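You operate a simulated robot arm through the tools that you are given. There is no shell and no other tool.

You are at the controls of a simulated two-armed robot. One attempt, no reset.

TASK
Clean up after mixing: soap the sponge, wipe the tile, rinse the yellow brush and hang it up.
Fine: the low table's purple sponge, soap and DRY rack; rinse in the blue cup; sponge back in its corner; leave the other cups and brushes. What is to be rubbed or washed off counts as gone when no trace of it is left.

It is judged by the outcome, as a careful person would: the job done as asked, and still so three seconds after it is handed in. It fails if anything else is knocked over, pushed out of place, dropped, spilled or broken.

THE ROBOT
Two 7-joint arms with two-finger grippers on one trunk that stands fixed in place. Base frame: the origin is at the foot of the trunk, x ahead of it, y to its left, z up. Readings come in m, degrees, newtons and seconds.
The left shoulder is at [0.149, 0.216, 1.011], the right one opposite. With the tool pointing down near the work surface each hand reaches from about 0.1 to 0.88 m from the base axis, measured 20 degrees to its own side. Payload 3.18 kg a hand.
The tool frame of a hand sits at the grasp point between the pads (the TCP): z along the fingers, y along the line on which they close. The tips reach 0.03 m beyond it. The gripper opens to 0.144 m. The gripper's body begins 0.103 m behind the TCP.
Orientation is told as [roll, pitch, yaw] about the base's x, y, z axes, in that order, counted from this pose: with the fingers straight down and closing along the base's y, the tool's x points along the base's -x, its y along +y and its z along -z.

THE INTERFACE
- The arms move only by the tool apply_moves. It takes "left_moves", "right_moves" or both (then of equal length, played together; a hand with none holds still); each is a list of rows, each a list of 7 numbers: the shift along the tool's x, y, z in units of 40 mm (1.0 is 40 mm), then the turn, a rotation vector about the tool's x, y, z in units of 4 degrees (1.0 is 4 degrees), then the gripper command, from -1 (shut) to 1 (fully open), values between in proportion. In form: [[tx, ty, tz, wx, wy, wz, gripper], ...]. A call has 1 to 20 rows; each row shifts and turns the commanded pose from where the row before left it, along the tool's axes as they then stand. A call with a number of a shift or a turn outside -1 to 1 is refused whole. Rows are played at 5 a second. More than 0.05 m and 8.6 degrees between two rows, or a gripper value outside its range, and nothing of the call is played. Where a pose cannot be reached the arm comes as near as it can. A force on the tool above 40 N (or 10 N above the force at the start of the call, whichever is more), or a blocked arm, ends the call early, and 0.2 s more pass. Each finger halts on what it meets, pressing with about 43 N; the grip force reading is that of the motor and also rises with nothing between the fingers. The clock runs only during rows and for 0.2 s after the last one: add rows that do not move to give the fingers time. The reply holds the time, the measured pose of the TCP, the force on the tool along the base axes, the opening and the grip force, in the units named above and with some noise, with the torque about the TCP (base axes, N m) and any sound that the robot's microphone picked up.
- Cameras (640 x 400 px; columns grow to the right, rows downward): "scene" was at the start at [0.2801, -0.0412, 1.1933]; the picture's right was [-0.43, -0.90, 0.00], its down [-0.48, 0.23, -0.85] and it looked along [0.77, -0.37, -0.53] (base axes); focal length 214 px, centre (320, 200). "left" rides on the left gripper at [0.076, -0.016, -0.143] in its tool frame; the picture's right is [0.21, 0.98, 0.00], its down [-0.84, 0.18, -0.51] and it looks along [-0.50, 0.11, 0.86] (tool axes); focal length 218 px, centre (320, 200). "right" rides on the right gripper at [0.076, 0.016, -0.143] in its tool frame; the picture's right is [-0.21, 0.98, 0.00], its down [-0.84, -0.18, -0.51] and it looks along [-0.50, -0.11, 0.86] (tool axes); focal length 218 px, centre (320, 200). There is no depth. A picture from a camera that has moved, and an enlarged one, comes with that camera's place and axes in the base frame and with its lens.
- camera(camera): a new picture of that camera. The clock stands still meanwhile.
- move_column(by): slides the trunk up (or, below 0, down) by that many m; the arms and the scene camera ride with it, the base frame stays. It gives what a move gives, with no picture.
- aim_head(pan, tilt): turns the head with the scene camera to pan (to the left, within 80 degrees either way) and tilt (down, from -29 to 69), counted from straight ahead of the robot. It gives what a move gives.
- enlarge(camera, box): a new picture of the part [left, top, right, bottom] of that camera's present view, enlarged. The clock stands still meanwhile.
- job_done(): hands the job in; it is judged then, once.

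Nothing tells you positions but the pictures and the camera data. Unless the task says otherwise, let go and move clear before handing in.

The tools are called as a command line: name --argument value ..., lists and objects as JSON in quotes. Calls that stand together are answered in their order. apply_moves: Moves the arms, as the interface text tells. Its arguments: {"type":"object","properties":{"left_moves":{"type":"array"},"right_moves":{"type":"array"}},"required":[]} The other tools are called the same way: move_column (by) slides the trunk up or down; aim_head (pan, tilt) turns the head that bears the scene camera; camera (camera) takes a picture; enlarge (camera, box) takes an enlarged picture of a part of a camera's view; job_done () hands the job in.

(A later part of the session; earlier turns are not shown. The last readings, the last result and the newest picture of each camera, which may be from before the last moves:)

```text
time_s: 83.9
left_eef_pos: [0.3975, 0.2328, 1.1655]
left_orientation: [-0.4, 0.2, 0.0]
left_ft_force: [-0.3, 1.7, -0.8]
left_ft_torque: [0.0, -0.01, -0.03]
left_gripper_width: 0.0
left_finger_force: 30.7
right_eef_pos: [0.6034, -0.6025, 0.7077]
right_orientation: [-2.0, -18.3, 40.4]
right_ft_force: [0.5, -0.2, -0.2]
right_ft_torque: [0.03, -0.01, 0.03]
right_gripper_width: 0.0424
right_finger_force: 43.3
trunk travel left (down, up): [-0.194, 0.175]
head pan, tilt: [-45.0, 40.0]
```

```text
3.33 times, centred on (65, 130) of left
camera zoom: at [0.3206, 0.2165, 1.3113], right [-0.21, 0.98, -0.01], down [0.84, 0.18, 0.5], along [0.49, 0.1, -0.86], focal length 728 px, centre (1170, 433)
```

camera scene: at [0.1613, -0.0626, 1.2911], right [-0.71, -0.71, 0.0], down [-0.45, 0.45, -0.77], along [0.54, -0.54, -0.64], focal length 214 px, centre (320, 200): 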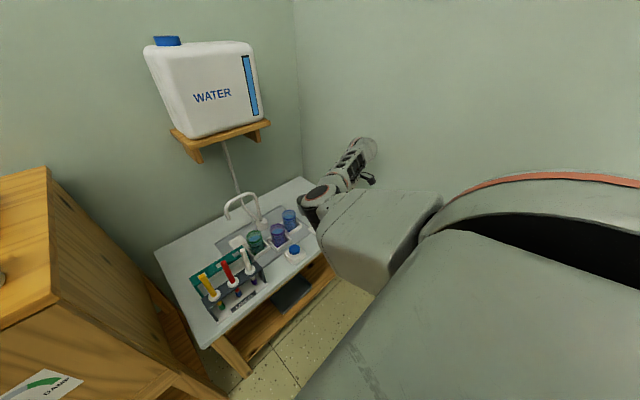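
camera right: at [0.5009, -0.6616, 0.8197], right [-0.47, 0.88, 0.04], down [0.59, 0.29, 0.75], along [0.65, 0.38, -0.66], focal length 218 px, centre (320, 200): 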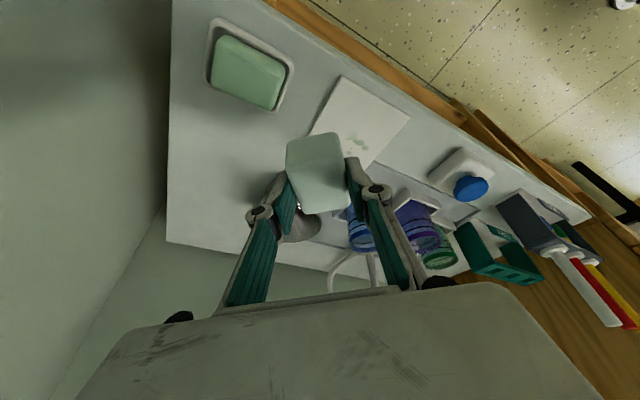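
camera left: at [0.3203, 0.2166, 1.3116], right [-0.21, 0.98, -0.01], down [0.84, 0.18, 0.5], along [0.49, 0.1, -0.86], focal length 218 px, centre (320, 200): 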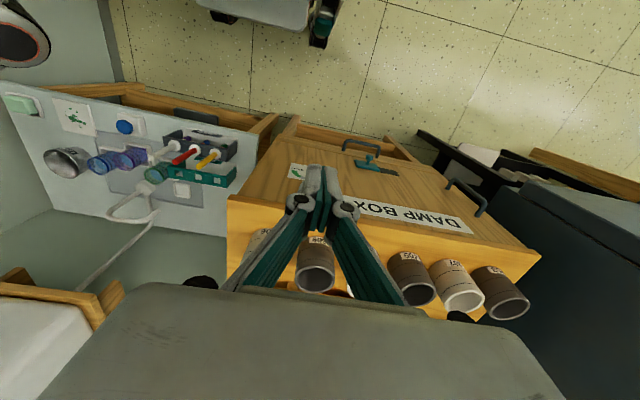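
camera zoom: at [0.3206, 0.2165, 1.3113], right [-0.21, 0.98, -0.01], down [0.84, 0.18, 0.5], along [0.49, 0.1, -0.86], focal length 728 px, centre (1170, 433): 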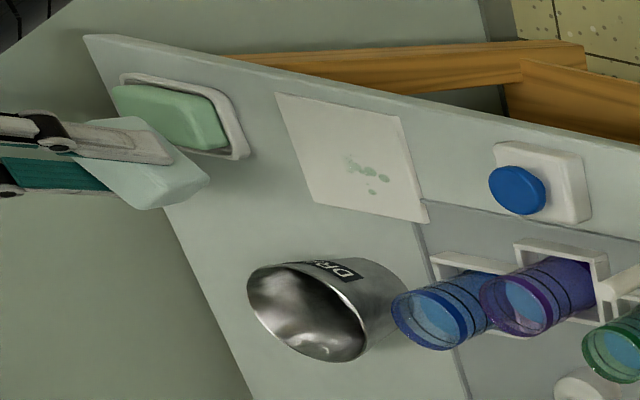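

The left camera shows only faint residue near (0.615–0.645, -0.515 to -0.55). I'll go back and scrub right there.

apply_moves --right_moves '[[-0.171, 0.215, 0.574, -0.125, -0.06, 0, -0.6], [-0.171, 0.215, 0.574, -0.125, -0.06, 0, -0.6], [-0.171, 0.215, 0.574, -0.125, -0.06, 0, -0.6], [-0.171, 0.215, 0.574, -0.125, -0.06, 0, -0.6]]'

apply_moves --right_moves '[[0.041, 0, 0.118, 0, 0, 0, -0.6], [0.041, 0, 0.118, 0, 0, 0, -0.6], [0.025, 0, 0.071, 0, 0, 0, -0.6]]'

```text
time_s: 84.9
left_eef_pos: [0.3994, 0.2332, 1.1667]
left_orientation: [-0.4, 0.2, 0.1]
left_ft_force: [-0.3, -0.4, 0.2]
left_ft_torque: [0.0, 0.01, 0.02]
left_gripper_width: 0.0
left_finger_force: 31.3
right_eef_pos: [0.6249, -0.5431, 0.6284]
right_orientation: [0.1, -19.2, 40.3]
right_ft_force: [-0.8, -0.6, -0.3]
right_ft_torque: [-0.03, -0.02, -0.02]
right_gripper_width: 0.0424
right_finger_force: 42.9
trunk travel left (down, up): [-0.194, 0.175]
head pan, tilt: [-45.0, 40.0]
```

```text
time_s: 85.7
left_eef_pos: [0.3974, 0.2317, 1.1668]
left_orientation: [-0.4, 0.2, 0.0]
left_ft_force: [0.8, -0.5, 0.1]
left_ft_torque: [0.01, -0.03, 0.03]
left_gripper_width: 0.0001
left_finger_force: 30.4
right_eef_pos: [0.6247, -0.5428, 0.6158]
right_orientation: [0.1, -19.3, 40.2]
right_ft_force: [0.7, 0.0, -0.1]
right_ft_torque: [0.02, 0.0, -0.04]
right_gripper_width: 0.042
right_finger_force: 42.8
trunk travel left (down, up): [-0.194, 0.175]
head pan, tilt: [-45.0, 40.0]
```

Two more millimetres down to contact, then short back-and-forth strokes.

apply_moves --right_moves '[[0.025, 0, 0.071, 0, 0, 0, -0.6], [0, -0.3, 0, 0, 0, 0, -0.6], [0, 0.3, 0, 0, 0, 0, -0.6], [0, 0.3, 0, 0, 0, 0, -0.6], [0, -0.3, 0, 0, 0, 0, -0.6]]'

apply_moves --right_moves '[[-0.28, 0, 0.1, 0, 0, 0, -0.6], [0.28, 0, -0.1, 0, 0, 0, -0.6], [0.28, 0, -0.1, 0, 0, 0, -0.6], [-0.28, 0, 0.1, 0, 0, 0, -0.6], [0, -0.3, 0, 0, 0, 0, -0.6], [0, 0.3, 0, 0, 0, 0, -0.6], [0, 0.3, 0, 0, 0, 0, -0.6], [0, -0.3, 0, 0, 0, 0, -0.6]]'

camera --camera "right"

enlarge --camera "left" --box '[0, 70, 130, 190]'

```text
time_s: 86.9
left_eef_pos: [0.397, 0.2321, 1.1665]
left_orientation: [-0.3, 0.2, 0.2]
left_ft_force: [0.4, -0.1, 0.0]
left_ft_torque: [0.01, -0.01, 0.02]
left_gripper_width: 0.0001
left_finger_force: 30.6
right_eef_pos: [0.6243, -0.5414, 0.6137]
right_orientation: [0.1, -19.2, 40.2]
right_ft_force: [0.0, 0.8, -0.3]
right_ft_torque: [0.01, 0.02, -0.01]
right_gripper_width: 0.0425
right_finger_force: 42.9
trunk travel left (down, up): [-0.194, 0.175]
head pan, tilt: [-45.0, 40.0]
```

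```text
time_s: 88.7
left_eef_pos: [0.3967, 0.2325, 1.1667]
left_orientation: [-0.4, 0.2, 0.2]
left_ft_force: [-0.3, -0.5, -0.3]
left_ft_torque: [-0.01, -0.01, 0.01]
left_gripper_width: 0.0
left_finger_force: 30.6
right_eef_pos: [0.6237, -0.5414, 0.6134]
right_orientation: [0.1, -19.3, 40.4]
right_ft_force: [-0.8, 2.6, 3.2]
right_ft_torque: [0.07, -0.01, 0.0]
right_gripper_width: 0.0424
right_finger_force: 43.5
trunk travel left (down, up): [-0.194, 0.175]
head pan, tilt: [-45.0, 40.0]
```

```text
taken
camera right: at [0.5229, -0.6059, 0.7232], right [-0.48, 0.87, 0.07], down [0.59, 0.27, 0.76], along [0.64, 0.41, -0.65], focal length 218 px, centre (320, 200)
```

right: 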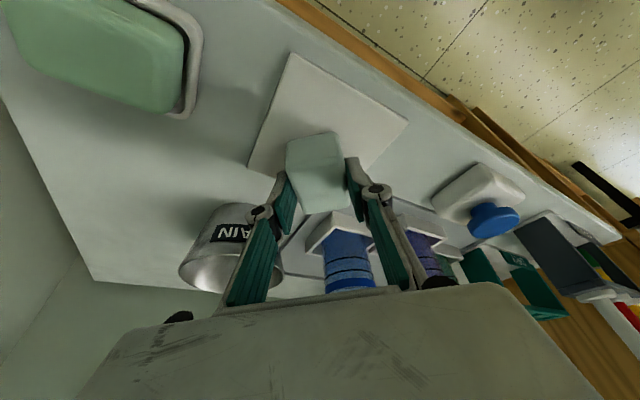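

```text
3.33 times, centred on (65, 130) of left
camera zoom: at [0.3198, 0.2171, 1.3115], right [-0.21, 0.98, -0.01], down [0.84, 0.18, 0.5], along [0.49, 0.1, -0.86], focal length 728 px, centre (1170, 433)
```

zoom: 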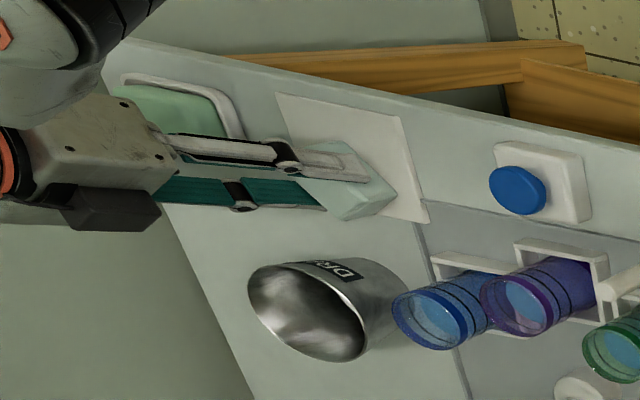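

Contact was light; I'll press about 1.5 mm more and scrub again.

apply_moves --right_moves '[[0.014, 0, 0.042, 0, 0, 0, -0.6], [0, -0.3, 0, 0, 0, 0, -0.6], [0, 0.3, 0, 0, 0, 0, -0.6], [0, 0.3, 0, 0, 0, 0, -0.6], [0, -0.3, 0, 0, 0, 0, -0.6], [-0.28, 0, 0.1, 0, 0, 0, -0.6], [0, -0.3, 0, 0, 0, 0, -0.6], [0, 0.3, 0, 0, 0, 0, -0.6], [0, 0.3, 0, 0, 0, 0, -0.6], [0, -0.3, 0, 0, 0, 0, -0.6], [0.28, 0, -0.1, 0, 0, 0, -0.6], [0.28, 0, -0.1, 0, 0, 0, -0.6], [0, -0.3, 0, 0, 0, 0, -0.6], [0, 0.3, 0, 0, 0, 0, -0.6], [-0.28, 0, 0.1, 0, 0, 0, -0.6]]'

apply_moves --right_moves '[[-0.08, -0.2, -0.236, 0, 0, 0, -0.6], [-0.08, -0.34, -0.5, 0, 0, 0, -0.6], [-0.08, -0.34, -0.5, 0, 0, 0, -0.6], [-0.08, -0.34, -0.5, 0, 0, 0, -0.6]]'

enlarge --camera "left" --box '[40, 80, 100, 140]'

enlarge --camera "right" --box '[270, 50, 450, 200]'

```text
time_s: 91.9
left_eef_pos: [0.3953, 0.2323, 1.1683]
left_orientation: [-0.4, 0.0, 0.2]
left_ft_force: [0.1, -0.1, 0.1]
left_ft_torque: [0.01, 0.04, -0.01]
left_gripper_width: 0.0001
left_finger_force: 30.8
right_eef_pos: [0.6198, -0.5454, 0.6137]
right_orientation: [-0.2, -18.7, 40.1]
right_ft_force: [-11.2, -13.4, 21.1]
right_ft_torque: [0.04, -0.06, -0.04]
right_gripper_width: 0.0423
right_finger_force: 42.8
trunk travel left (down, up): [-0.194, 0.175]
head pan, tilt: [-45.0, 40.0]
```

```text
time_s: 92.9
left_eef_pos: [0.3967, 0.2314, 1.1665]
left_orientation: [-0.4, 0.1, 0.1]
left_ft_force: [-0.5, 0.0, 0.0]
left_ft_torque: [0.0, -0.01, 0.01]
left_gripper_width: 0.0
left_finger_force: 30.9
right_eef_pos: [0.6483, -0.5862, 0.6826]
right_orientation: [0.1, -19.3, 40.4]
right_ft_force: [0.6, 0.6, -0.1]
right_ft_torque: [-0.01, 0.0, 0.01]
right_gripper_width: 0.0422
right_finger_force: 43.3
trunk travel left (down, up): [-0.194, 0.175]
head pan, tilt: [-45.0, 40.0]
```

```text
6.67 times, centred on (70, 110) of left
camera zoom: at [0.3202, 0.2166, 1.3115], right [-0.21, 0.98, -0.01], down [0.84, 0.18, 0.5], along [0.49, 0.1, -0.86], focal length 1455 px, centre (1987, 800)
```

zoom: 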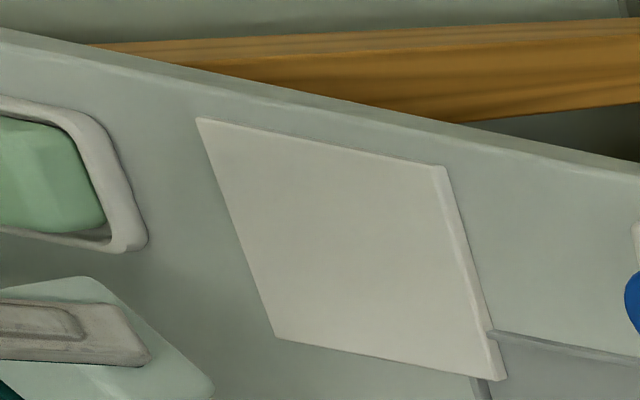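

```text
2.67 times, centred on (360, 125) of right
camera zoom: at [0.548, -0.6504, 0.7917], right [-0.48, 0.87, 0.07], down [0.6, 0.27, 0.76], along [0.64, 0.41, -0.65], focal length 582 px, centre (213, 400)
```

zoom: 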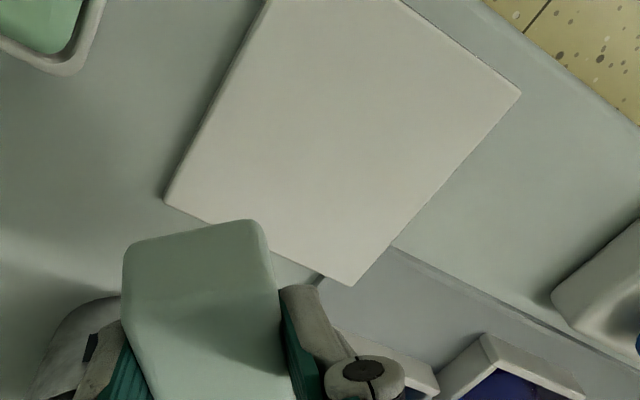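

The tile is spotless and hasn't moved. Now I'll raise the sponge and turn the hand back toward -89° yaw (in open air, arm extended) so I can return the sponge to its corner in its original alignment.

apply_moves --right_moves '[[-0.056, -0.033, -0.6, 0, 0, 0, -0.6], [-0.056, -0.033, -0.6, 0, 0, 0, -0.6], [-0.056, -0.033, -0.6, 0, 0, 0, -0.6], [-0.056, -0.033, -0.6, 0, 0, 0, -0.6], [-0.056, -0.033, -0.6, 0, 0, 0, -0.6], [0, 0, 0, 0.33, 0, 0.944, -0.6], [0, 0, 0, 0.33, 0, 0.944, -0.6], [0, 0, 0, 0.33, 0, 0.944, -0.6], [0, 0, 0, 0.33, 0, 0.944, -0.6], [0, 0, 0, 0.33, 0, 0.944, -0.6], [0, 0, 0, 0.33, 0, 0.944, -0.6], [0, 0, 0, 0.33, 0, 0.944, -0.6], [0, 0, 0, 0.33, 0, 0.944, -0.6], [0, 0, 0, 0.33, 0, 0.944, -0.6], [0, 0, 0, 0.33, 0, 0.944, -0.6]]'

camera --camera "scene"

```text
time_s: 96.1
left_eef_pos: [0.3975, 0.2316, 1.1667]
left_orientation: [-0.5, 0.2, 0.1]
left_ft_force: [0.0, -0.1, 0.1]
left_ft_torque: [0.01, 0.0, -0.03]
left_gripper_width: 0.0
left_finger_force: 30.3
right_eef_pos: [0.6298, -0.6102, 0.7982]
right_orientation: [0.0, -19.2, 0.2]
right_ft_force: [0.2, 0.2, -0.9]
right_ft_torque: [0.02, -0.02, 0.01]
right_gripper_width: 0.0423
right_finger_force: 42.9
trunk travel left (down, up): [-0.194, 0.175]
head pan, tilt: [-45.0, 40.0]
```

```text
taken
camera scene: at [0.1614, -0.0625, 1.2911], right [-0.71, -0.71, 0.0], down [-0.45, 0.45, -0.77], along [0.54, -0.54, -0.64], focal length 214 px, centre (320, 200)
```

scene: 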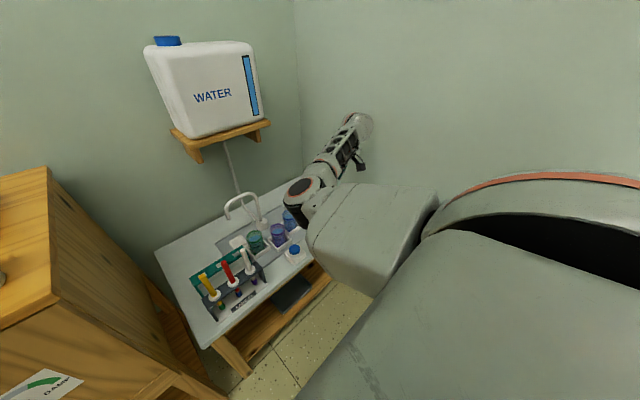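

Smooth so far. Continuing the turn to -45°, then moving outward and finishing the turn.

apply_moves --right_moves '[[0, 0, 0, 0.33, 0, 0.944, -0.6], [0, 0, 0, 0.33, 0, 0.944, -0.6], [0, 0, 0, 0.33, 0, 0.944, -0.6], [0, 0, 0, 0.33, 0, 0.944, -0.6], [0, 0, 0, 0.33, 0, 0.944, -0.6], [0, 0, 0, 0.33, 0, 0.944, -0.6], [0, 0, 0, 0.33, 0, 0.944, -0.6], [0, 0, 0, 0.33, 0, 0.944, -0.6], [0, 0, 0, 0.33, 0, 0.944, -0.6], [0, 0, 0, 0.33, 0, 0.944, -0.6], [0, 0, 0, 0.33, 0, 0.944, -0.6]]'

```text
time_s: 98.5
left_eef_pos: [0.3974, 0.2327, 1.1671]
left_orientation: [-0.4, 0.2, 0.0]
left_ft_force: [-0.3, 0.0, 0.8]
left_ft_torque: [0.01, 0.04, 0.01]
left_gripper_width: 0.0
left_finger_force: 30.5
right_eef_pos: [0.631, -0.6107, 0.7966]
right_orientation: [0.0, -19.2, -43.8]
right_ft_force: [0.2, 0.0, -0.1]
right_ft_torque: [0.03, 0.03, 0.01]
right_gripper_width: 0.0423
right_finger_force: 43.2
trunk travel left (down, up): [-0.194, 0.175]
head pan, tilt: [-45.0, 40.0]
```

Continuing the turn to -89°.

apply_moves --right_moves '[[0, 0, 0, 0.33, 0, 0.944, -0.6], [0, 0, 0, 0.33, 0, 0.944, -0.6], [0, 0, 0, 0.33, 0, 0.944, -0.6], [0, 0, 0, 0.33, 0, 0.944, -0.6], [0, 0, 0, 0.33, 0, 0.944, -0.6], [0, 0, 0, 0.33, 0, 0.944, -0.6], [0, 0, 0, 0.33, 0, 0.944, -0.6], [0, 0, 0, 0.33, 0, 0.944, -0.6], [0, 0, 0, 0.33, 0, 0.944, -0.6], [0, 0, 0, 0.33, 0, 0.944, -0.6], [0, 0, 0, 0.33, 0, 0.944, -0.6], [0, 0, 0, 0.11, 0, 0.31, -0.6]]'

camera --camera "scene"

```text
time_s: 101.1
left_eef_pos: [0.3975, 0.2319, 1.1666]
left_orientation: [-0.3, 0.3, 0.0]
left_ft_force: [0.1, -0.2, -0.2]
left_ft_torque: [-0.01, -0.02, -0.02]
left_gripper_width: 0.0
left_finger_force: 30.9
right_eef_pos: [0.6302, -0.6097, 0.7975]
right_orientation: [-0.1, -19.3, -85.1]
right_ft_force: [0.0, 0.5, 0.6]
right_ft_torque: [0.02, 0.01, -0.01]
right_gripper_width: 0.0423
right_finger_force: 43.1
right hand out of reach, approached as far as the arm can: row 11
trunk travel left (down, up): [-0.194, 0.175]
head pan, tilt: [-45.0, 40.0]
```

```text
taken
camera scene: at [0.1614, -0.0627, 1.291], right [-0.71, -0.71, 0.0], down [-0.45, 0.45, -0.77], along [0.54, -0.54, -0.64], focal length 214 px, centre (320, 200)
```

scene: 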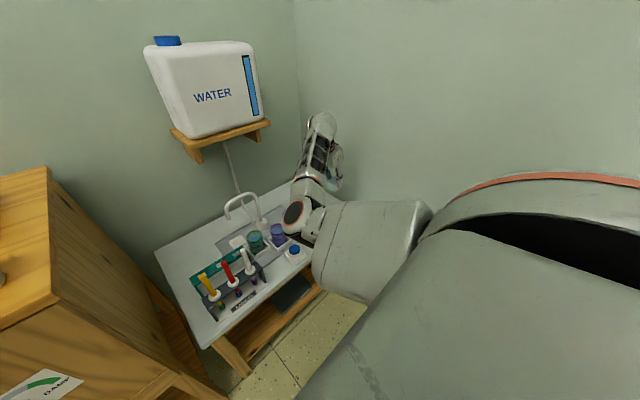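

Yaw is -85°, nearly there. Moving outward a bit, then lowering the trunk in stages.

apply_moves --right_moves '[[-0.3, 0.225, 0.06, 0, 0, 0, -0.6], [-0.3, 0.225, 0.06, 0, 0, 0, -0.6], [-0.3, 0.225, 0.06, 0, 0, 0, -0.6]]'

move_column --by -0.06

camera --camera "scene"

```text
time_s: 101.9
left_eef_pos: [0.3978, 0.2322, 1.1663]
left_orientation: [-0.3, 0.3, 0.1]
left_ft_force: [0.2, -0.1, -0.4]
left_ft_torque: [-0.01, -0.01, 0.03]
left_gripper_width: 0.0
left_finger_force: 30.5
right_eef_pos: [0.6354, -0.616, 0.7975]
right_orientation: [-0.1, -19.3, -84.9]
right_ft_force: [-0.7, -0.1, 0.1]
right_ft_torque: [-0.02, -0.03, -0.03]
right_gripper_width: 0.0421
right_finger_force: 43.0
right hand out of reach, approached as far as the arm can: row 1, 2, 3
trunk travel left (down, up): [-0.194, 0.175]
head pan, tilt: [-45.0, 40.0]
```

```text
time_s: 102.9
left_eef_pos: [0.3956, 0.2314, 1.1089]
left_orientation: [-0.4, -0.1, 0.0]
left_ft_force: [-0.1, -0.4, -0.3]
left_ft_torque: [-0.02, -0.07, 0.03]
left_gripper_width: 0.0
left_finger_force: 31.1
right_eef_pos: [0.6357, -0.6159, 0.7408]
right_orientation: [0.2, -19.3, -85.1]
right_ft_force: [0.7, 0.4, -0.3]
right_ft_torque: [0.06, -0.04, 0.02]
right_gripper_width: 0.0424
right_finger_force: 42.7
trunk travel left (down, up): [-0.134, 0.235]
head pan, tilt: [-45.0, 40.0]
```

```text
taken
camera scene: at [0.2193, -0.0625, 1.2244], right [-0.71, -0.71, 0.0], down [-0.45, 0.45, -0.77], along [0.54, -0.54, -0.64], focal length 214 px, centre (320, 200)
```

scene: 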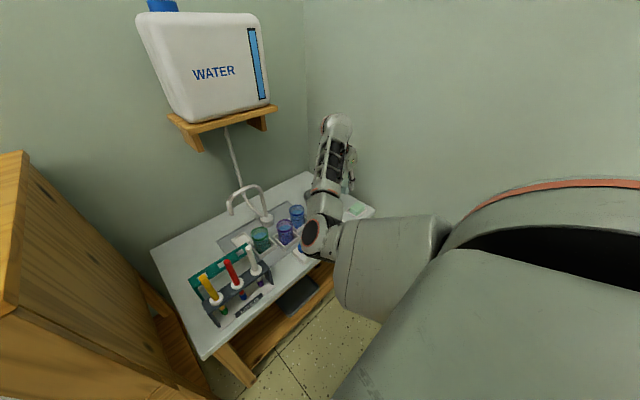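

Trunk is down 6 cm without trouble. Moving outward toward the sponge's corner.

apply_moves --right_moves '[[-0.265, 0.228, 0.06, 0, 0, 0, -0.6], [-0.265, 0.228, 0.06, 0, 0, 0, -0.6], [-0.265, 0.228, 0.06, 0, 0, 0, -0.6], [-0.265, 0.228, 0.06, 0, 0, 0, -0.6]]'

move_column --by -0.06

camera --camera "right"

camera --camera "scene"

```text
time_s: 103.9
left_eef_pos: [0.3978, 0.2328, 1.1067]
left_orientation: [-0.4, 0.2, 0.1]
left_ft_force: [-0.3, 0.7, -0.9]
left_ft_torque: [0.01, 0.01, 0.04]
left_gripper_width: 0.0
left_finger_force: 30.4
right_eef_pos: [0.6701, -0.6519, 0.7418]
right_orientation: [-0.1, -19.1, -84.9]
right_ft_force: [0.3, 0.6, -0.1]
right_ft_torque: [-0.04, -0.02, 0.01]
right_gripper_width: 0.0424
right_finger_force: 43.2
right hand out of reach, approached as far as the arm can: row 4
trunk travel left (down, up): [-0.134, 0.235]
head pan, tilt: [-45.0, 40.0]
```

```text
time_s: 104.9
left_eef_pos: [0.3951, 0.2337, 1.0474]
left_orientation: [-0.5, -0.1, 0.1]
left_ft_force: [-0.6, -0.7, 0.3]
left_ft_torque: [0.01, -0.06, 0.01]
left_gripper_width: 0.0001
left_finger_force: 30.4
right_eef_pos: [0.6715, -0.6507, 0.6867]
right_orientation: [0.2, -19.2, -85.0]
right_ft_force: [-0.9, -0.1, -0.2]
right_ft_torque: [0.01, -0.04, 0.02]
right_gripper_width: 0.0424
right_finger_force: 42.8
trunk travel left (down, up): [-0.074, 0.295]
head pan, tilt: [-45.0, 40.0]
```

```text
taken
camera right: at [0.6762, -0.5305, 0.7958], right [0.99, -0.11, 0.07], down [-0.13, -0.64, 0.76], along [-0.04, -0.76, -0.65], focal length 218 px, centre (320, 200)
```

right: 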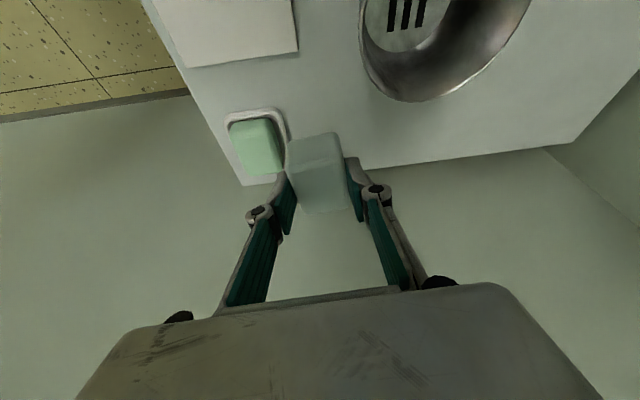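

```text
taken
camera scene: at [0.2854, -0.0623, 1.1482], right [-0.71, -0.71, 0.0], down [-0.45, 0.45, -0.77], along [0.54, -0.54, -0.64], focal length 214 px, centre (320, 200)
```

scene: 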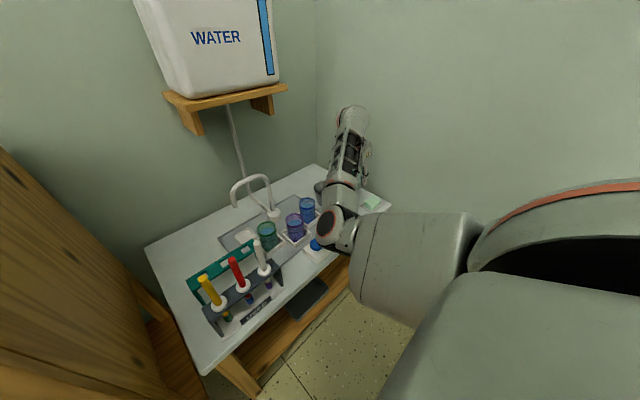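

Continuing outward to above the sponge's original spot.

apply_moves --right_moves '[[-0.238, 0.252, 0.15, 0, 0, 0, -0.6], [-0.238, 0.252, 0.15, 0, 0, 0, -0.6], [-0.238, 0.252, 0.15, 0, 0, 0, -0.6], [0, 0, 0, 0.17, 0, 0.47, -0.6], [0, 0, 0, 0.17, 0, 0.47, -0.6]]'

camera --camera "right"

```text
time_s: 106.1
left_eef_pos: [0.3974, 0.2331, 1.046]
left_orientation: [-0.5, 0.2, 0.0]
left_ft_force: [0.4, 0.1, 0.4]
left_ft_torque: [0.02, -0.02, -0.02]
left_gripper_width: 0.0001
left_finger_force: 31.0
right_eef_pos: [0.7045, -0.6807, 0.6744]
right_orientation: [-0.1, -19.3, -85.0]
right_ft_force: [0.0, 0.3, -1.4]
right_ft_torque: [0.02, 0.05, 0.01]
right_gripper_width: 0.0425
right_finger_force: 43.4
right hand out of reach, approached as far as the arm can: row 5
trunk travel left (down, up): [-0.074, 0.295]
head pan, tilt: [-45.0, 40.0]
```

```text
taken
camera right: at [0.7106, -0.5599, 0.7845], right [0.99, -0.11, 0.07], down [-0.12, -0.64, 0.76], along [-0.04, -0.76, -0.65], focal length 218 px, centre (320, 200)
```

right: 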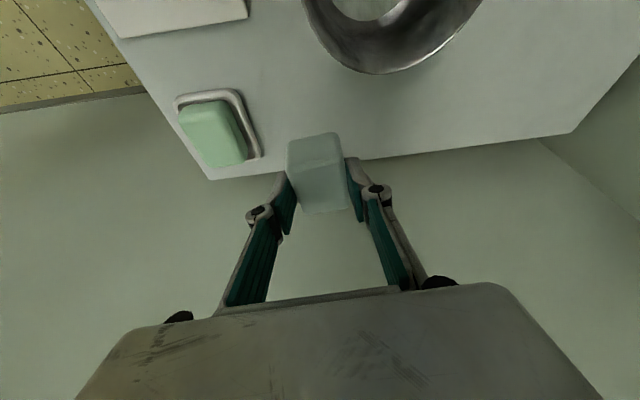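

Right above the corner spot. Lowering the trunk by 5 cm brings the sponge nearly to the table.

move_column --by -0.05

apply_moves --right_moves '[[0, 0, 0, 0.17, 0, 0.47, -0.6], [0, 0, 0, 0.17, 0, 0.47, -0.6]]'

camera --camera "right"

```text
time_s: 107.0
left_eef_pos: [0.3958, 0.2323, 0.9977]
left_orientation: [-0.3, 0.0, 0.2]
left_ft_force: [-0.7, -0.3, 0.5]
left_ft_torque: [-0.01, -0.09, -0.02]
left_gripper_width: 0.0
left_finger_force: 30.6
right_eef_pos: [0.7045, -0.681, 0.6265]
right_orientation: [0.1, -19.2, -85.1]
right_ft_force: [-0.2, -0.3, 0.0]
right_ft_torque: [0.05, -0.05, 0.02]
right_gripper_width: 0.0424
right_finger_force: 42.7
trunk travel left (down, up): [-0.024, 0.345]
head pan, tilt: [-45.0, 40.0]
```

```text
time_s: 107.7
left_eef_pos: [0.3981, 0.2319, 0.9959]
left_orientation: [-0.4, 0.3, 0.0]
left_ft_force: [0.2, -0.1, 0.1]
left_ft_torque: [0.0, -0.01, 0.02]
left_gripper_width: 0.0001
left_finger_force: 30.9
right_eef_pos: [0.7029, -0.6813, 0.6248]
right_orientation: [-0.1, -19.2, -89.1]
right_ft_force: [-0.6, -0.1, -0.2]
right_ft_torque: [0.01, -0.01, 0.0]
right_gripper_width: 0.0425
right_finger_force: 43.1
trunk travel left (down, up): [-0.024, 0.345]
head pan, tilt: [-45.0, 40.0]
```

```text
taken
camera right: at [0.7184, -0.5618, 0.7345], right [0.98, -0.18, 0.07], down [-0.17, -0.63, 0.76], along [-0.1, -0.75, -0.65], focal length 218 px, centre (320, 200)
```

right: 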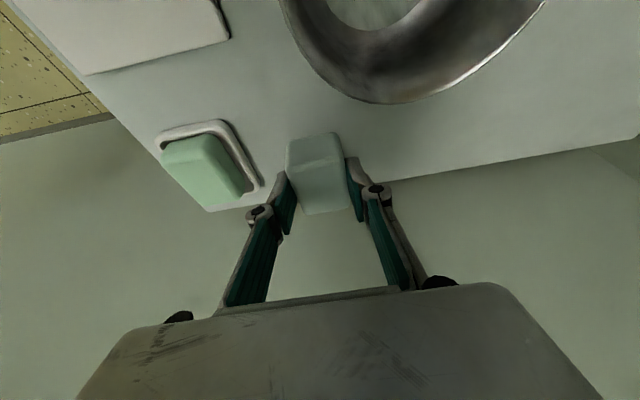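

Aligned with the original placement. Lowering the last 18 mm to the table.

apply_moves --right_moves '[[0.05, 0.013, 0.144, 0, 0, 0, -0.6], [0.05, 0.013, 0.144, 0, 0, 0, -0.6], [0.04, 0.013, 0.12, 0, 0, 0, -0.6]]'

```text
time_s: 108.5
left_eef_pos: [0.3974, 0.2325, 0.9962]
left_orientation: [-0.3, 0.2, 0.1]
left_ft_force: [0.4, -0.1, 0.3]
left_ft_torque: [-0.04, -0.01, -0.03]
left_gripper_width: 0.0
left_finger_force: 30.4
right_eef_pos: [0.7043, -0.6806, 0.606]
right_orientation: [-0.2, -19.3, -89.0]
right_ft_force: [-0.5, 0.6, 0.3]
right_ft_torque: [0.0, -0.02, -0.01]
right_gripper_width: 0.0424
right_finger_force: 43.2
trunk travel left (down, up): [-0.024, 0.345]
head pan, tilt: [-45.0, 40.0]
```

At the same height as the original grasp. Opening the fingers gently.

apply_moves --right_moves '[[0.006, 0, 0.018, 0, 0, 0, -0.5], [0, 0, 0, 0, 0, 0, -0.35], [0, 0, 0, 0, 0, 0, -0.2], [0, 0, 0, 0, 0, 0, -0.05], [0, 0, 0, 0, 0, 0, -0.03]]'

enlarge --camera "right" --box '[170, 90, 410, 240]'

```text
time_s: 109.7
left_eef_pos: [0.3964, 0.233, 0.9965]
left_orientation: [-0.4, 0.1, 0.0]
left_ft_force: [1.1, 1.1, -0.6]
left_ft_torque: [0.02, 0.02, 0.03]
left_gripper_width: 0.0002
left_finger_force: 30.2
right_eef_pos: [0.706, -0.6818, 0.6067]
right_orientation: [-0.2, -19.2, -89.0]
right_ft_force: [-0.8, -1.2, -0.4]
right_ft_torque: [0.04, 0.01, 0.02]
right_gripper_width: 0.0697
right_finger_force: 0.1
trunk travel left (down, up): [-0.024, 0.345]
head pan, tilt: [-45.0, 40.0]
```

```text
2.67 times, centred on (290, 165) of right
camera zoom: at [0.7195, -0.5612, 0.7165], right [0.98, -0.18, 0.07], down [-0.17, -0.63, 0.76], along [-0.09, -0.75, -0.65], focal length 582 px, centre (400, 293)
```

zoom: 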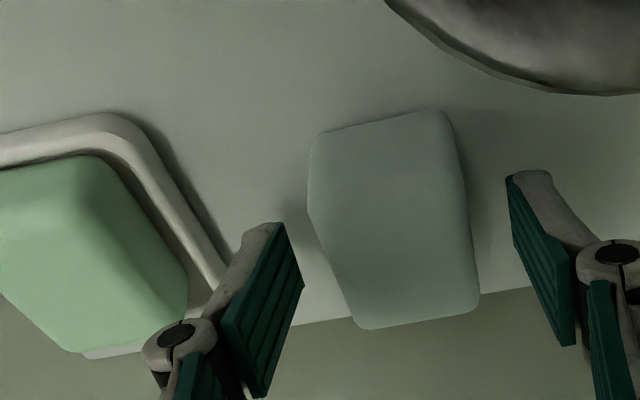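

The sponge rests exactly where it started. Now I'll lift the empty hand clear and check the sponge, then reposition the arm for the brush.

apply_moves --right_moves '[[-0.165, 0, -0.472, 0, 0, 0, -0.03], [-0.165, 0, -0.472, 0, 0, 0, -0.03], [-0.165, 0, -0.472, 0, 0, 0, -0.03], [-0.165, 0, -0.472, 0, 0, 0, -0.03], [-0.165, 0, -0.472, 0, 0, 0, -0.03]]'

camera --camera "right"

```text
time_s: 110.8
left_eef_pos: [0.3973, 0.2329, 0.997]
left_orientation: [-0.4, 0.1, 0.2]
left_ft_force: [-0.6, 0.3, -0.2]
left_ft_torque: [0.01, -0.02, 0.01]
left_gripper_width: 0.0
left_finger_force: 30.3
right_eef_pos: [0.7045, -0.6818, 0.7067]
right_orientation: [0.0, -19.2, -89.0]
right_ft_force: [-0.6, 0.2, 0.4]
right_ft_torque: [-0.02, 0.01, 0.01]
right_gripper_width: 0.0702
right_finger_force: 0.1
trunk travel left (down, up): [-0.024, 0.345]
head pan, tilt: [-45.0, 40.0]
```

```text
taken
camera right: at [0.7195, -0.562, 0.817], right [0.98, -0.18, 0.07], down [-0.17, -0.63, 0.76], along [-0.09, -0.75, -0.65], focal length 218 px, centre (320, 200)
```

right: 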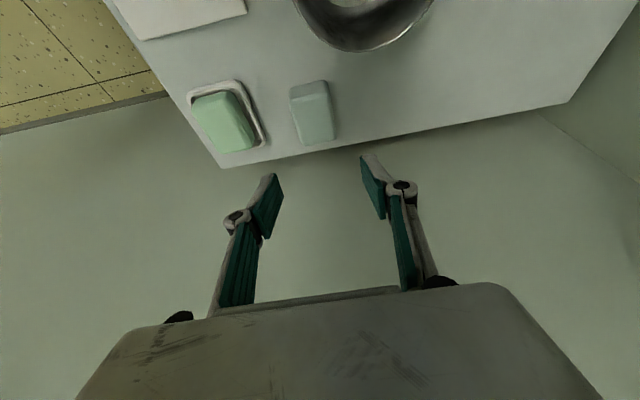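

Sponge and soap are in place. I'll retrace the way out: raise the trunk in stages while drawing the hand back.

move_column --by 0.05

apply_moves --right_moves '[[0.25, -0.28, -0.09, 0, 0, 0, 0.2], [0.25, -0.28, -0.09, 0, 0, 0, 0.2], [0.25, -0.28, -0.09, 0, 0, 0, 0.2]]'

move_column --by 0.06

apply_moves --right_moves '[[0.25, -0.26, -0.09, 0, 0, 0, 0.2], [0.25, -0.26, -0.09, 0, 0, 0, 0.2], [0.25, -0.26, -0.09, 0, 0, 0, 0.2]]'

move_column --by 0.06

camera --camera "scene"

```text
time_s: 111.8
left_eef_pos: [0.3999, 0.2335, 1.0451]
left_orientation: [-0.3, 0.6, 0.1]
left_ft_force: [1.4, 0.1, -0.1]
left_ft_torque: [0.01, 0.06, 0.0]
left_gripper_width: 0.0
left_finger_force: 30.6
right_eef_pos: [0.7061, -0.6822, 0.7536]
right_orientation: [-0.3, -19.2, -89.0]
right_ft_force: [0.3, -0.4, -0.6]
right_ft_torque: [-0.05, 0.05, 0.01]
right_gripper_width: 0.07
right_finger_force: 0.1
trunk travel left (down, up): [-0.074, 0.295]
head pan, tilt: [-45.0, 40.0]
```

```text
time_s: 112.6
left_eef_pos: [0.3975, 0.2329, 1.0466]
left_orientation: [-0.4, 0.2, 0.0]
left_ft_force: [0.8, 0.6, -0.1]
left_ft_torque: [-0.01, 0.01, 0.03]
left_gripper_width: 0.0
left_finger_force: 31.0
right_eef_pos: [0.6711, -0.6493, 0.7577]
right_orientation: [-0.1, -19.2, -89.1]
right_ft_force: [0.0, 0.1, 0.4]
right_ft_torque: [-0.01, -0.02, 0.01]
right_gripper_width: 0.0863
right_finger_force: 0.0
trunk travel left (down, up): [-0.074, 0.295]
head pan, tilt: [-45.0, 40.0]
```

```text
time_s: 113.6
left_eef_pos: [0.3982, 0.2333, 1.105]
left_orientation: [-0.4, 0.3, 0.2]
left_ft_force: [-0.1, 0.3, 0.3]
left_ft_torque: [0.0, 0.06, 0.02]
left_gripper_width: 0.0
left_finger_force: 30.9
right_eef_pos: [0.6715, -0.6496, 0.8135]
right_orientation: [-0.5, -19.0, -88.8]
right_ft_force: [-0.1, -0.7, -0.1]
right_ft_torque: [-0.03, 0.02, -0.02]
right_gripper_width: 0.0863
right_finger_force: 0.1
trunk travel left (down, up): [-0.134, 0.235]
head pan, tilt: [-45.0, 40.0]
```

```text
time_s: 114.4
left_eef_pos: [0.3981, 0.2318, 1.1072]
left_orientation: [-0.4, 0.2, 0.1]
left_ft_force: [0.5, 1.1, -0.2]
left_ft_torque: [-0.01, -0.01, 0.0]
left_gripper_width: 0.0
left_finger_force: 30.3
right_eef_pos: [0.6406, -0.6196, 0.8178]
right_orientation: [0.0, -19.2, -88.9]
right_ft_force: [0.1, 0.3, -0.8]
right_ft_torque: [-0.01, -0.01, 0.0]
right_gripper_width: 0.0865
right_finger_force: 0.0
trunk travel left (down, up): [-0.134, 0.235]
head pan, tilt: [-45.0, 40.0]
```

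```text
time_s: 115.4
left_eef_pos: [0.399, 0.2319, 1.1645]
left_orientation: [-0.2, 0.3, 0.1]
left_ft_force: [1.2, 0.5, -0.7]
left_ft_torque: [-0.02, 0.03, -0.01]
left_gripper_width: 0.0
left_finger_force: 30.9
right_eef_pos: [0.6404, -0.6191, 0.8752]
right_orientation: [-0.3, -19.2, -89.0]
right_ft_force: [1.5, -0.2, 0.4]
right_ft_torque: [0.01, 0.05, 0.0]
right_gripper_width: 0.0862
right_finger_force: 0.2
trunk travel left (down, up): [-0.194, 0.175]
head pan, tilt: [-45.0, 40.0]
```

```text
taken
camera scene: at [0.1629, -0.0626, 1.2906], right [-0.71, -0.71, 0.0], down [-0.46, 0.45, -0.77], along [0.54, -0.54, -0.64], focal length 214 px, centre (320, 200)
```

scene: 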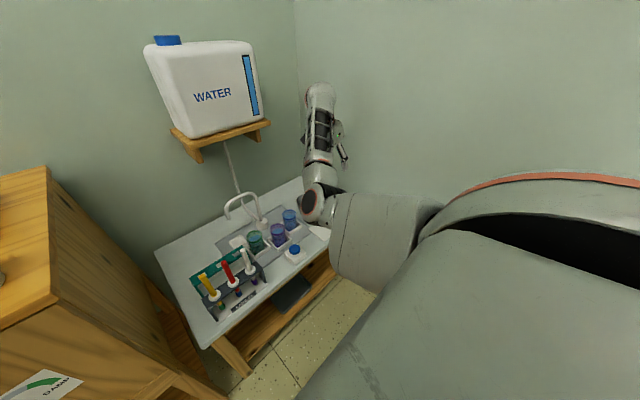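

No problems. Now turning the hand's yaw back through 0 toward +45° here in open air.

apply_moves --right_moves '[[0, 0, 0, -0.33, 0, -0.944, 0.2], [0, 0, 0, -0.33, 0, -0.944, 0.2], [0, 0, 0, -0.33, 0, -0.944, 0.2], [0, 0, 0, -0.33, 0, -0.944, 0.2], [0, 0, 0, -0.33, 0, -0.944, 0.2], [0, 0, 0, -0.33, 0, -0.944, 0.2], [0, 0, 0, -0.33, 0, -0.944, 0.2], [0, 0, 0, -0.33, 0, -0.944, 0.2], [0, 0, 0, -0.33, 0, -0.944, 0.2], [0, 0, 0, -0.33, 0, -0.944, 0.2], [0, 0, 0, -0.33, 0, -0.944, 0.2], [0, 0, 0, -0.33, 0, -0.944, 0.2], [0, 0, 0, -0.33, 0, -0.944, 0.2], [0, 0, 0, -0.33, 0, -0.944, 0.2], [0, 0, 0, -0.33, 0, -0.944, 0.2], [0, 0, 0, -0.33, 0, -0.944, 0.2], [0, 0, 0, -0.33, 0, -0.944, 0.2], [0, 0, 0, -0.33, 0, -0.944, 0.2], [0, 0, 0, -0.33, 0, -0.944, 0.2], [0, 0, 0, -0.33, 0, -0.944, 0.2]]'

camera --camera "scene"

```text
time_s: 119.6
left_eef_pos: [0.3975, 0.2326, 1.1667]
left_orientation: [-0.5, 0.1, 0.1]
left_ft_force: [0.1, 0.1, 0.0]
left_ft_torque: [0.0, 0.02, -0.03]
left_gripper_width: 0.0001
left_finger_force: 30.9
right_eef_pos: [0.6387, -0.6195, 0.8793]
right_orientation: [0.0, -19.2, -8.9]
right_ft_force: [1.2, 0.4, -0.5]
right_ft_torque: [0.01, -0.03, 0.01]
right_gripper_width: 0.0865
right_finger_force: 0.1
trunk travel left (down, up): [-0.194, 0.175]
head pan, tilt: [-45.0, 40.0]
```

```text
taken
camera scene: at [0.1613, -0.0626, 1.2911], right [-0.71, -0.71, 0.0], down [-0.45, 0.45, -0.77], along [0.54, -0.54, -0.64], focal length 214 px, centre (320, 200)
```

scene: 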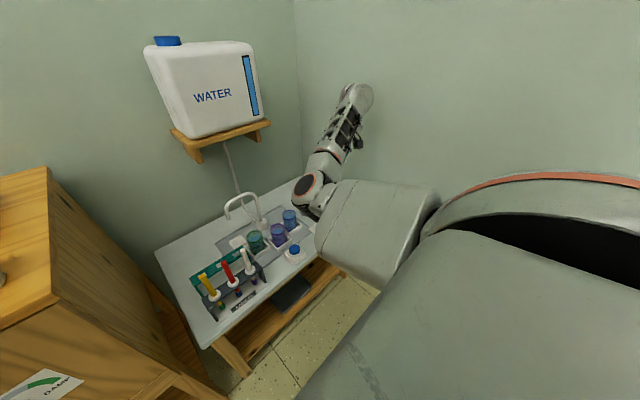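

Continuing to about +40° yaw.

apply_moves --right_moves '[[0, 0, 0, -0.33, 0, -0.944, 0.2], [0, 0, 0, -0.33, 0, -0.944, 0.2], [0, 0, 0, -0.33, 0, -0.944, 0.2], [0, 0, 0, -0.33, 0, -0.944, 0.2], [0, 0, 0, -0.33, 0, -0.944, 0.2], [0, 0, 0, -0.33, 0, -0.944, 0.2], [0, 0, 0, -0.33, 0, -0.944, 0.2], [0, 0, 0, -0.33, 0, -0.944, 0.2], [0, 0, 0, -0.33, 0, -0.944, 0.2], [0, 0, 0, -0.33, 0, -0.944, 0.2], [0, 0, 0, -0.33, 0, -0.944, 0.2], [0, 0, 0, -0.33, 0, -0.944, 0.2]]'

camera --camera "scene"

camera --camera "right"

```text
time_s: 122.2
left_eef_pos: [0.3982, 0.2325, 1.1663]
left_orientation: [-0.5, 0.2, 0.2]
left_ft_force: [0.0, -0.2, 0.3]
left_ft_torque: [-0.01, 0.01, 0.02]
left_gripper_width: 0.0001
left_finger_force: 30.9
right_eef_pos: [0.6395, -0.6185, 0.8774]
right_orientation: [0.1, -19.2, 39.1]
right_ft_force: [-0.6, 0.5, 0.9]
right_ft_torque: [-0.03, 0.02, -0.03]
right_gripper_width: 0.0865
right_finger_force: 0.1
trunk travel left (down, up): [-0.194, 0.175]
head pan, tilt: [-45.0, 40.0]
```

```text
taken
camera scene: at [0.1613, -0.0626, 1.2911], right [-0.71, -0.71, 0.0], down [-0.45, 0.45, -0.77], along [0.54, -0.54, -0.64], focal length 214 px, centre (320, 200)
```

scene: 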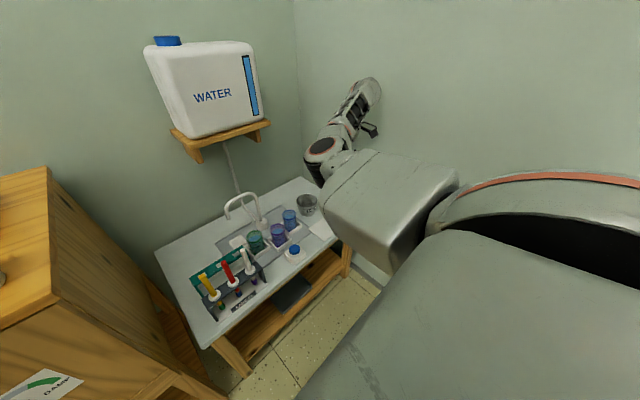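

```text
taken
camera right: at [0.5375, -0.6807, 0.9877], right [-0.46, 0.88, 0.07], down [0.6, 0.26, 0.76], along [0.65, 0.39, -0.65], focal length 218 px, centre (320, 200)
```

right: 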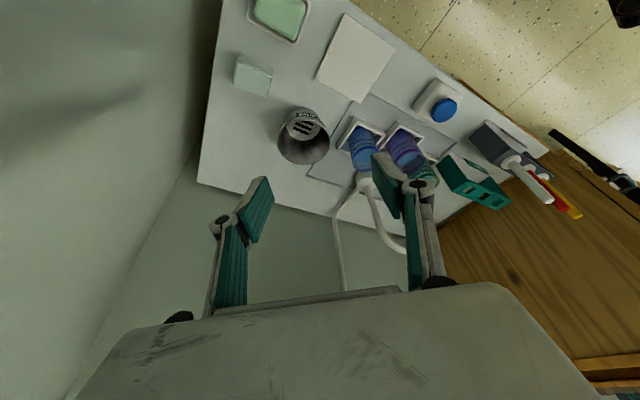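

The tile is clean and the sponge is back. Before going inward I'll measure the brush rack, DRY rack and blue cup from several views.

enlarge --camera "scene" --box '[150, 170, 330, 340]'

enlarge --camera "left" --box '[60, 90, 250, 230]'

enlarge --camera "right" --box '[330, 60, 600, 250]'

```text
2.35 times, centred on (240, 255) of scene
camera zoom: at [0.1613, -0.0626, 1.2911], right [-0.71, -0.71, 0.0], down [-0.45, 0.45, -0.77], along [0.54, -0.54, -0.64], focal length 505 px, centre (508, 71)
```

zoom: 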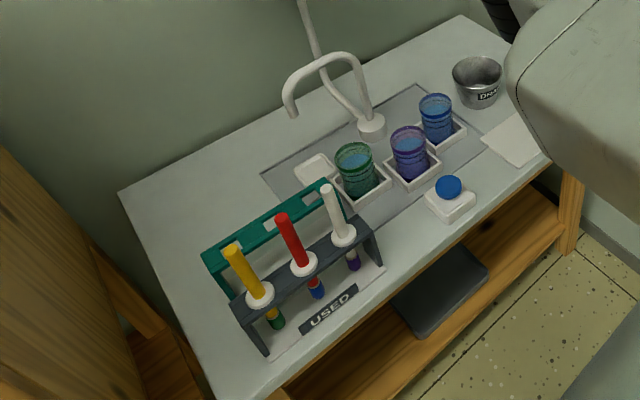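

```text
2.86 times, centred on (155, 160) of left
camera zoom: at [0.3206, 0.2164, 1.3113], right [-0.21, 0.98, -0.01], down [0.84, 0.18, 0.5], along [0.49, 0.1, -0.86], focal length 624 px, centre (791, 314)
```

zoom: 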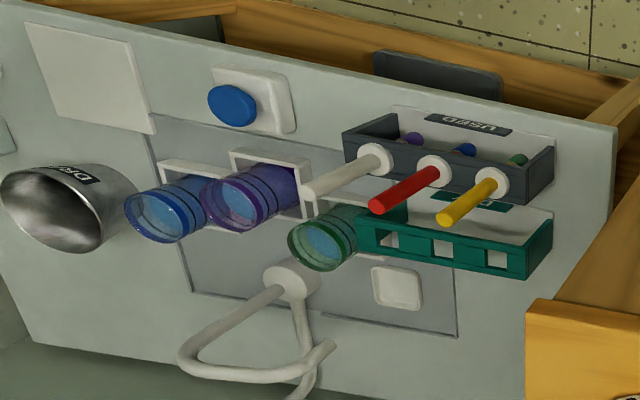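

```text
2.11 times, centred on (465, 155) of right
camera zoom: at [0.5375, -0.6807, 0.9877], right [-0.46, 0.88, 0.07], down [0.6, 0.26, 0.76], along [0.65, 0.39, -0.65], focal length 460 px, centre (15, 295)
```

zoom: 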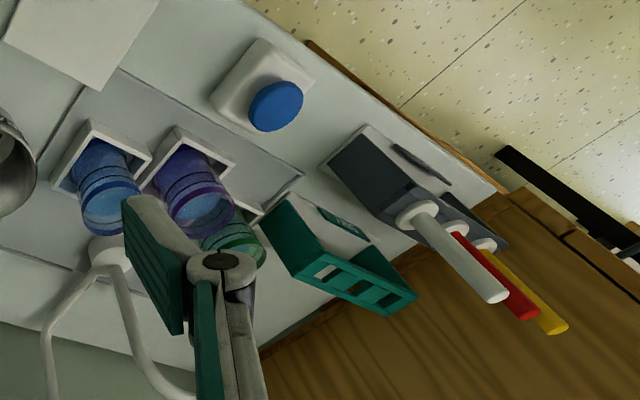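

I have good fixes: yellow brush at (0.600, -0.060) with collar z 0.667 and top z 0.766; DRY holes at x 0.692, y -0.057/-0.114/-0.175; blue cup centre (0.73, -0.443), rim z 0.645. I'll bring the hand inward at safe height and turn the yaw toward +90°.

apply_moves --right_moves '[[-0.372, 0.646, 0.1, 0, 0, 0, 0], [-0.372, 0.646, 0.1, 0, 0, 0, 0], [-0.372, 0.646, 0.1, 0, 0, 0, 0], [-0.372, 0.646, 0.1, 0, 0, 0, 0], [-0.372, 0.646, 0.1, 0, 0, 0, 0], [0, 0, 0, -0.33, 0, -0.944, 0], [0, 0, 0, -0.33, 0, -0.944, 0], [0, 0, 0, -0.33, 0, -0.944, 0], [0, 0, 0, -0.33, 0, -0.944, 0], [0, 0, 0, -0.33, 0, -0.944, 0], [0, 0, 0, -0.33, 0, -0.944, 0]]'

camera --camera "scene"

```text
time_s: 124.6
left_eef_pos: [0.3967, 0.2304, 1.1667]
left_orientation: [-0.4, 0.2, 0.0]
left_ft_force: [0.2, -0.4, -1.2]
left_ft_torque: [0.0, 0.03, 0.01]
left_gripper_width: 0.0
left_finger_force: 30.9
right_eef_pos: [0.6179, -0.4702, 0.8835]
right_orientation: [0.1, -19.2, 63.1]
right_ft_force: [0.5, -0.2, -0.1]
right_ft_torque: [0.03, 0.0, -0.01]
right_gripper_width: 0.0719
right_finger_force: 0.1
trunk travel left (down, up): [-0.194, 0.175]
head pan, tilt: [-45.0, 40.0]
```

```text
taken
camera scene: at [0.1613, -0.0626, 1.2911], right [-0.71, -0.71, 0.0], down [-0.45, 0.45, -0.77], along [0.54, -0.54, -0.64], focal length 214 px, centre (320, 200)
```

scene: 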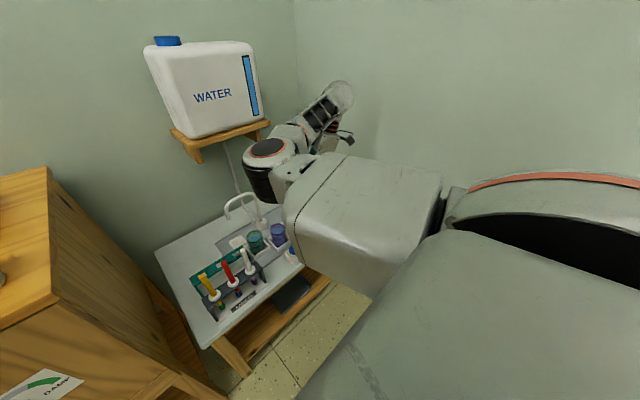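

Works without blocking. Continuing to +90° and further inward.

apply_moves --right_moves '[[0, 0, 0, -0.33, 0, -0.944, 0], [0, 0, 0, -0.33, 0, -0.944, 0], [0, 0, 0, -0.33, 0, -0.944, 0], [0, 0, 0, -0.33, 0, -0.944, 0], [0, 0, 0, -0.33, 0, -0.944, 0], [0, 0, 0, -0.33, 0, -0.944, 0], [0, 0, 0, -0.22, 0, -0.63, 0]]'

apply_moves --right_moves '[[-0.472, 0, 0.165, 0, 0, 0, 0], [-0.472, 0, 0.165, 0, 0, 0, 0], [-0.472, 0, 0.165, 0, 0, 0, 0], [-0.472, 0, 0.165, 0, 0, 0, 0]]'

camera --camera "scene"

```text
time_s: 126.2
left_eef_pos: [0.3982, 0.2328, 1.1666]
left_orientation: [-0.4, 0.2, 0.0]
left_ft_force: [0.0, -1.0, -0.3]
left_ft_torque: [-0.04, 0.04, 0.0]
left_gripper_width: 0.0001
left_finger_force: 30.4
right_eef_pos: [0.6182, -0.4701, 0.8839]
right_orientation: [0.1, -19.4, 89.9]
right_ft_force: [-0.4, -0.7, 0.0]
right_ft_torque: [0.02, 0.0, -0.01]
right_gripper_width: 0.072
right_finger_force: 0.1
trunk travel left (down, up): [-0.194, 0.175]
head pan, tilt: [-45.0, 40.0]
```

```text
time_s: 127.3
left_eef_pos: [0.3963, 0.2326, 1.1662]
left_orientation: [-0.3, 0.1, 0.0]
left_ft_force: [0.6, -0.3, -0.6]
left_ft_torque: [0.0, 0.0, 0.0]
left_gripper_width: 0.0
left_finger_force: 30.6
right_eef_pos: [0.5944, -0.4634, 0.8739]
right_orientation: [0.9, -20.2, 80.9]
right_ft_force: [0.4, -0.3, 0.1]
right_ft_torque: [0.02, 0.02, -0.02]
right_gripper_width: 0.0719
right_finger_force: 0.1
trunk travel left (down, up): [-0.194, 0.175]
head pan, tilt: [-45.0, 40.0]
stopped in row 4 (right hand): the arm was blocked; the commanded pose is now the measured one
```

```text
taken
camera scene: at [0.1613, -0.0627, 1.2911], right [-0.71, -0.71, 0.0], down [-0.45, 0.45, -0.77], along [0.54, -0.54, -0.64], focal length 214 px, centre (320, 200)
```

scene: 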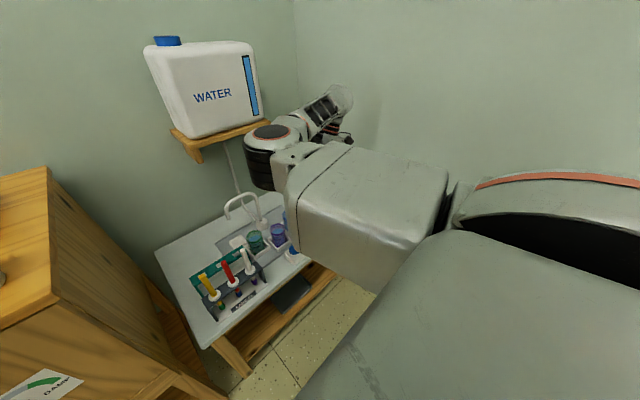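

Blocked again just as the elbow reached its inward limit, as expected. To reach the brush I need the elbow on the outside; I'll go back outward and use yaw rotation, which has been swinging the elbow upward, to carry it over.

apply_moves --right_moves '[[0.51, -0.26, -0.32, 0, 0, 0, 0], [0.51, -0.26, -0.32, 0, 0, 0, 0], [0.51, -0.26, -0.32, 0, 0, 0, 0], [0.51, -0.26, -0.32, 0, 0, 0, 0]]'

apply_moves --right_moves '[[0, 0, 0, 0, 0.8, 0, 0], [0, 0, 0, 0, 0.8, 0, 0], [0, 0, 0, 0, 0.8, 0, 0], [0, 0, 0, 0, 0.8, 0, 0], [0, 0, 0, 0, 0.8, 0, 0], [0, 0, 0, 0, 0.8, 0, 0]]'

camera --camera "scene"

```text
time_s: 128.3
left_eef_pos: [0.3967, 0.2326, 1.1665]
left_orientation: [-0.4, 0.3, 0.1]
left_ft_force: [0.0, -0.6, 0.1]
left_ft_torque: [0.03, -0.01, -0.02]
left_gripper_width: 0.0
left_finger_force: 31.1
right_eef_pos: [0.6261, -0.5597, 0.8953]
right_orientation: [0.7, -20.3, 81.4]
right_ft_force: [0.6, 0.8, 0.1]
right_ft_torque: [-0.01, -0.03, -0.01]
right_gripper_width: 0.0718
right_finger_force: 0.1
trunk travel left (down, up): [-0.194, 0.175]
head pan, tilt: [-45.0, 40.0]
```

```text
time_s: 129.7
left_eef_pos: [0.3969, 0.2331, 1.1671]
left_orientation: [-0.3, 0.2, 0.1]
left_ft_force: [0.0, 1.1, 0.0]
left_ft_torque: [0.05, -0.04, 0.01]
left_gripper_width: 0.0
left_finger_force: 31.3
right_eef_pos: [0.6255, -0.5603, 0.8963]
right_orientation: [0.7, -1.0, 81.6]
right_ft_force: [0.4, -0.2, 0.2]
right_ft_torque: [0.01, -0.04, 0.02]
right_gripper_width: 0.072
right_finger_force: 0.0
trunk travel left (down, up): [-0.194, 0.175]
head pan, tilt: [-45.0, 40.0]
```

```text
taken
camera scene: at [0.1615, -0.0624, 1.291], right [-0.71, -0.71, 0.0], down [-0.45, 0.45, -0.77], along [0.54, -0.54, -0.64], focal length 214 px, centre (320, 200)
```

scene: 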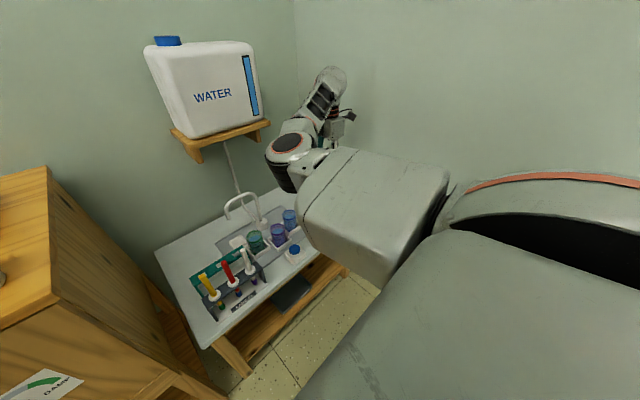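

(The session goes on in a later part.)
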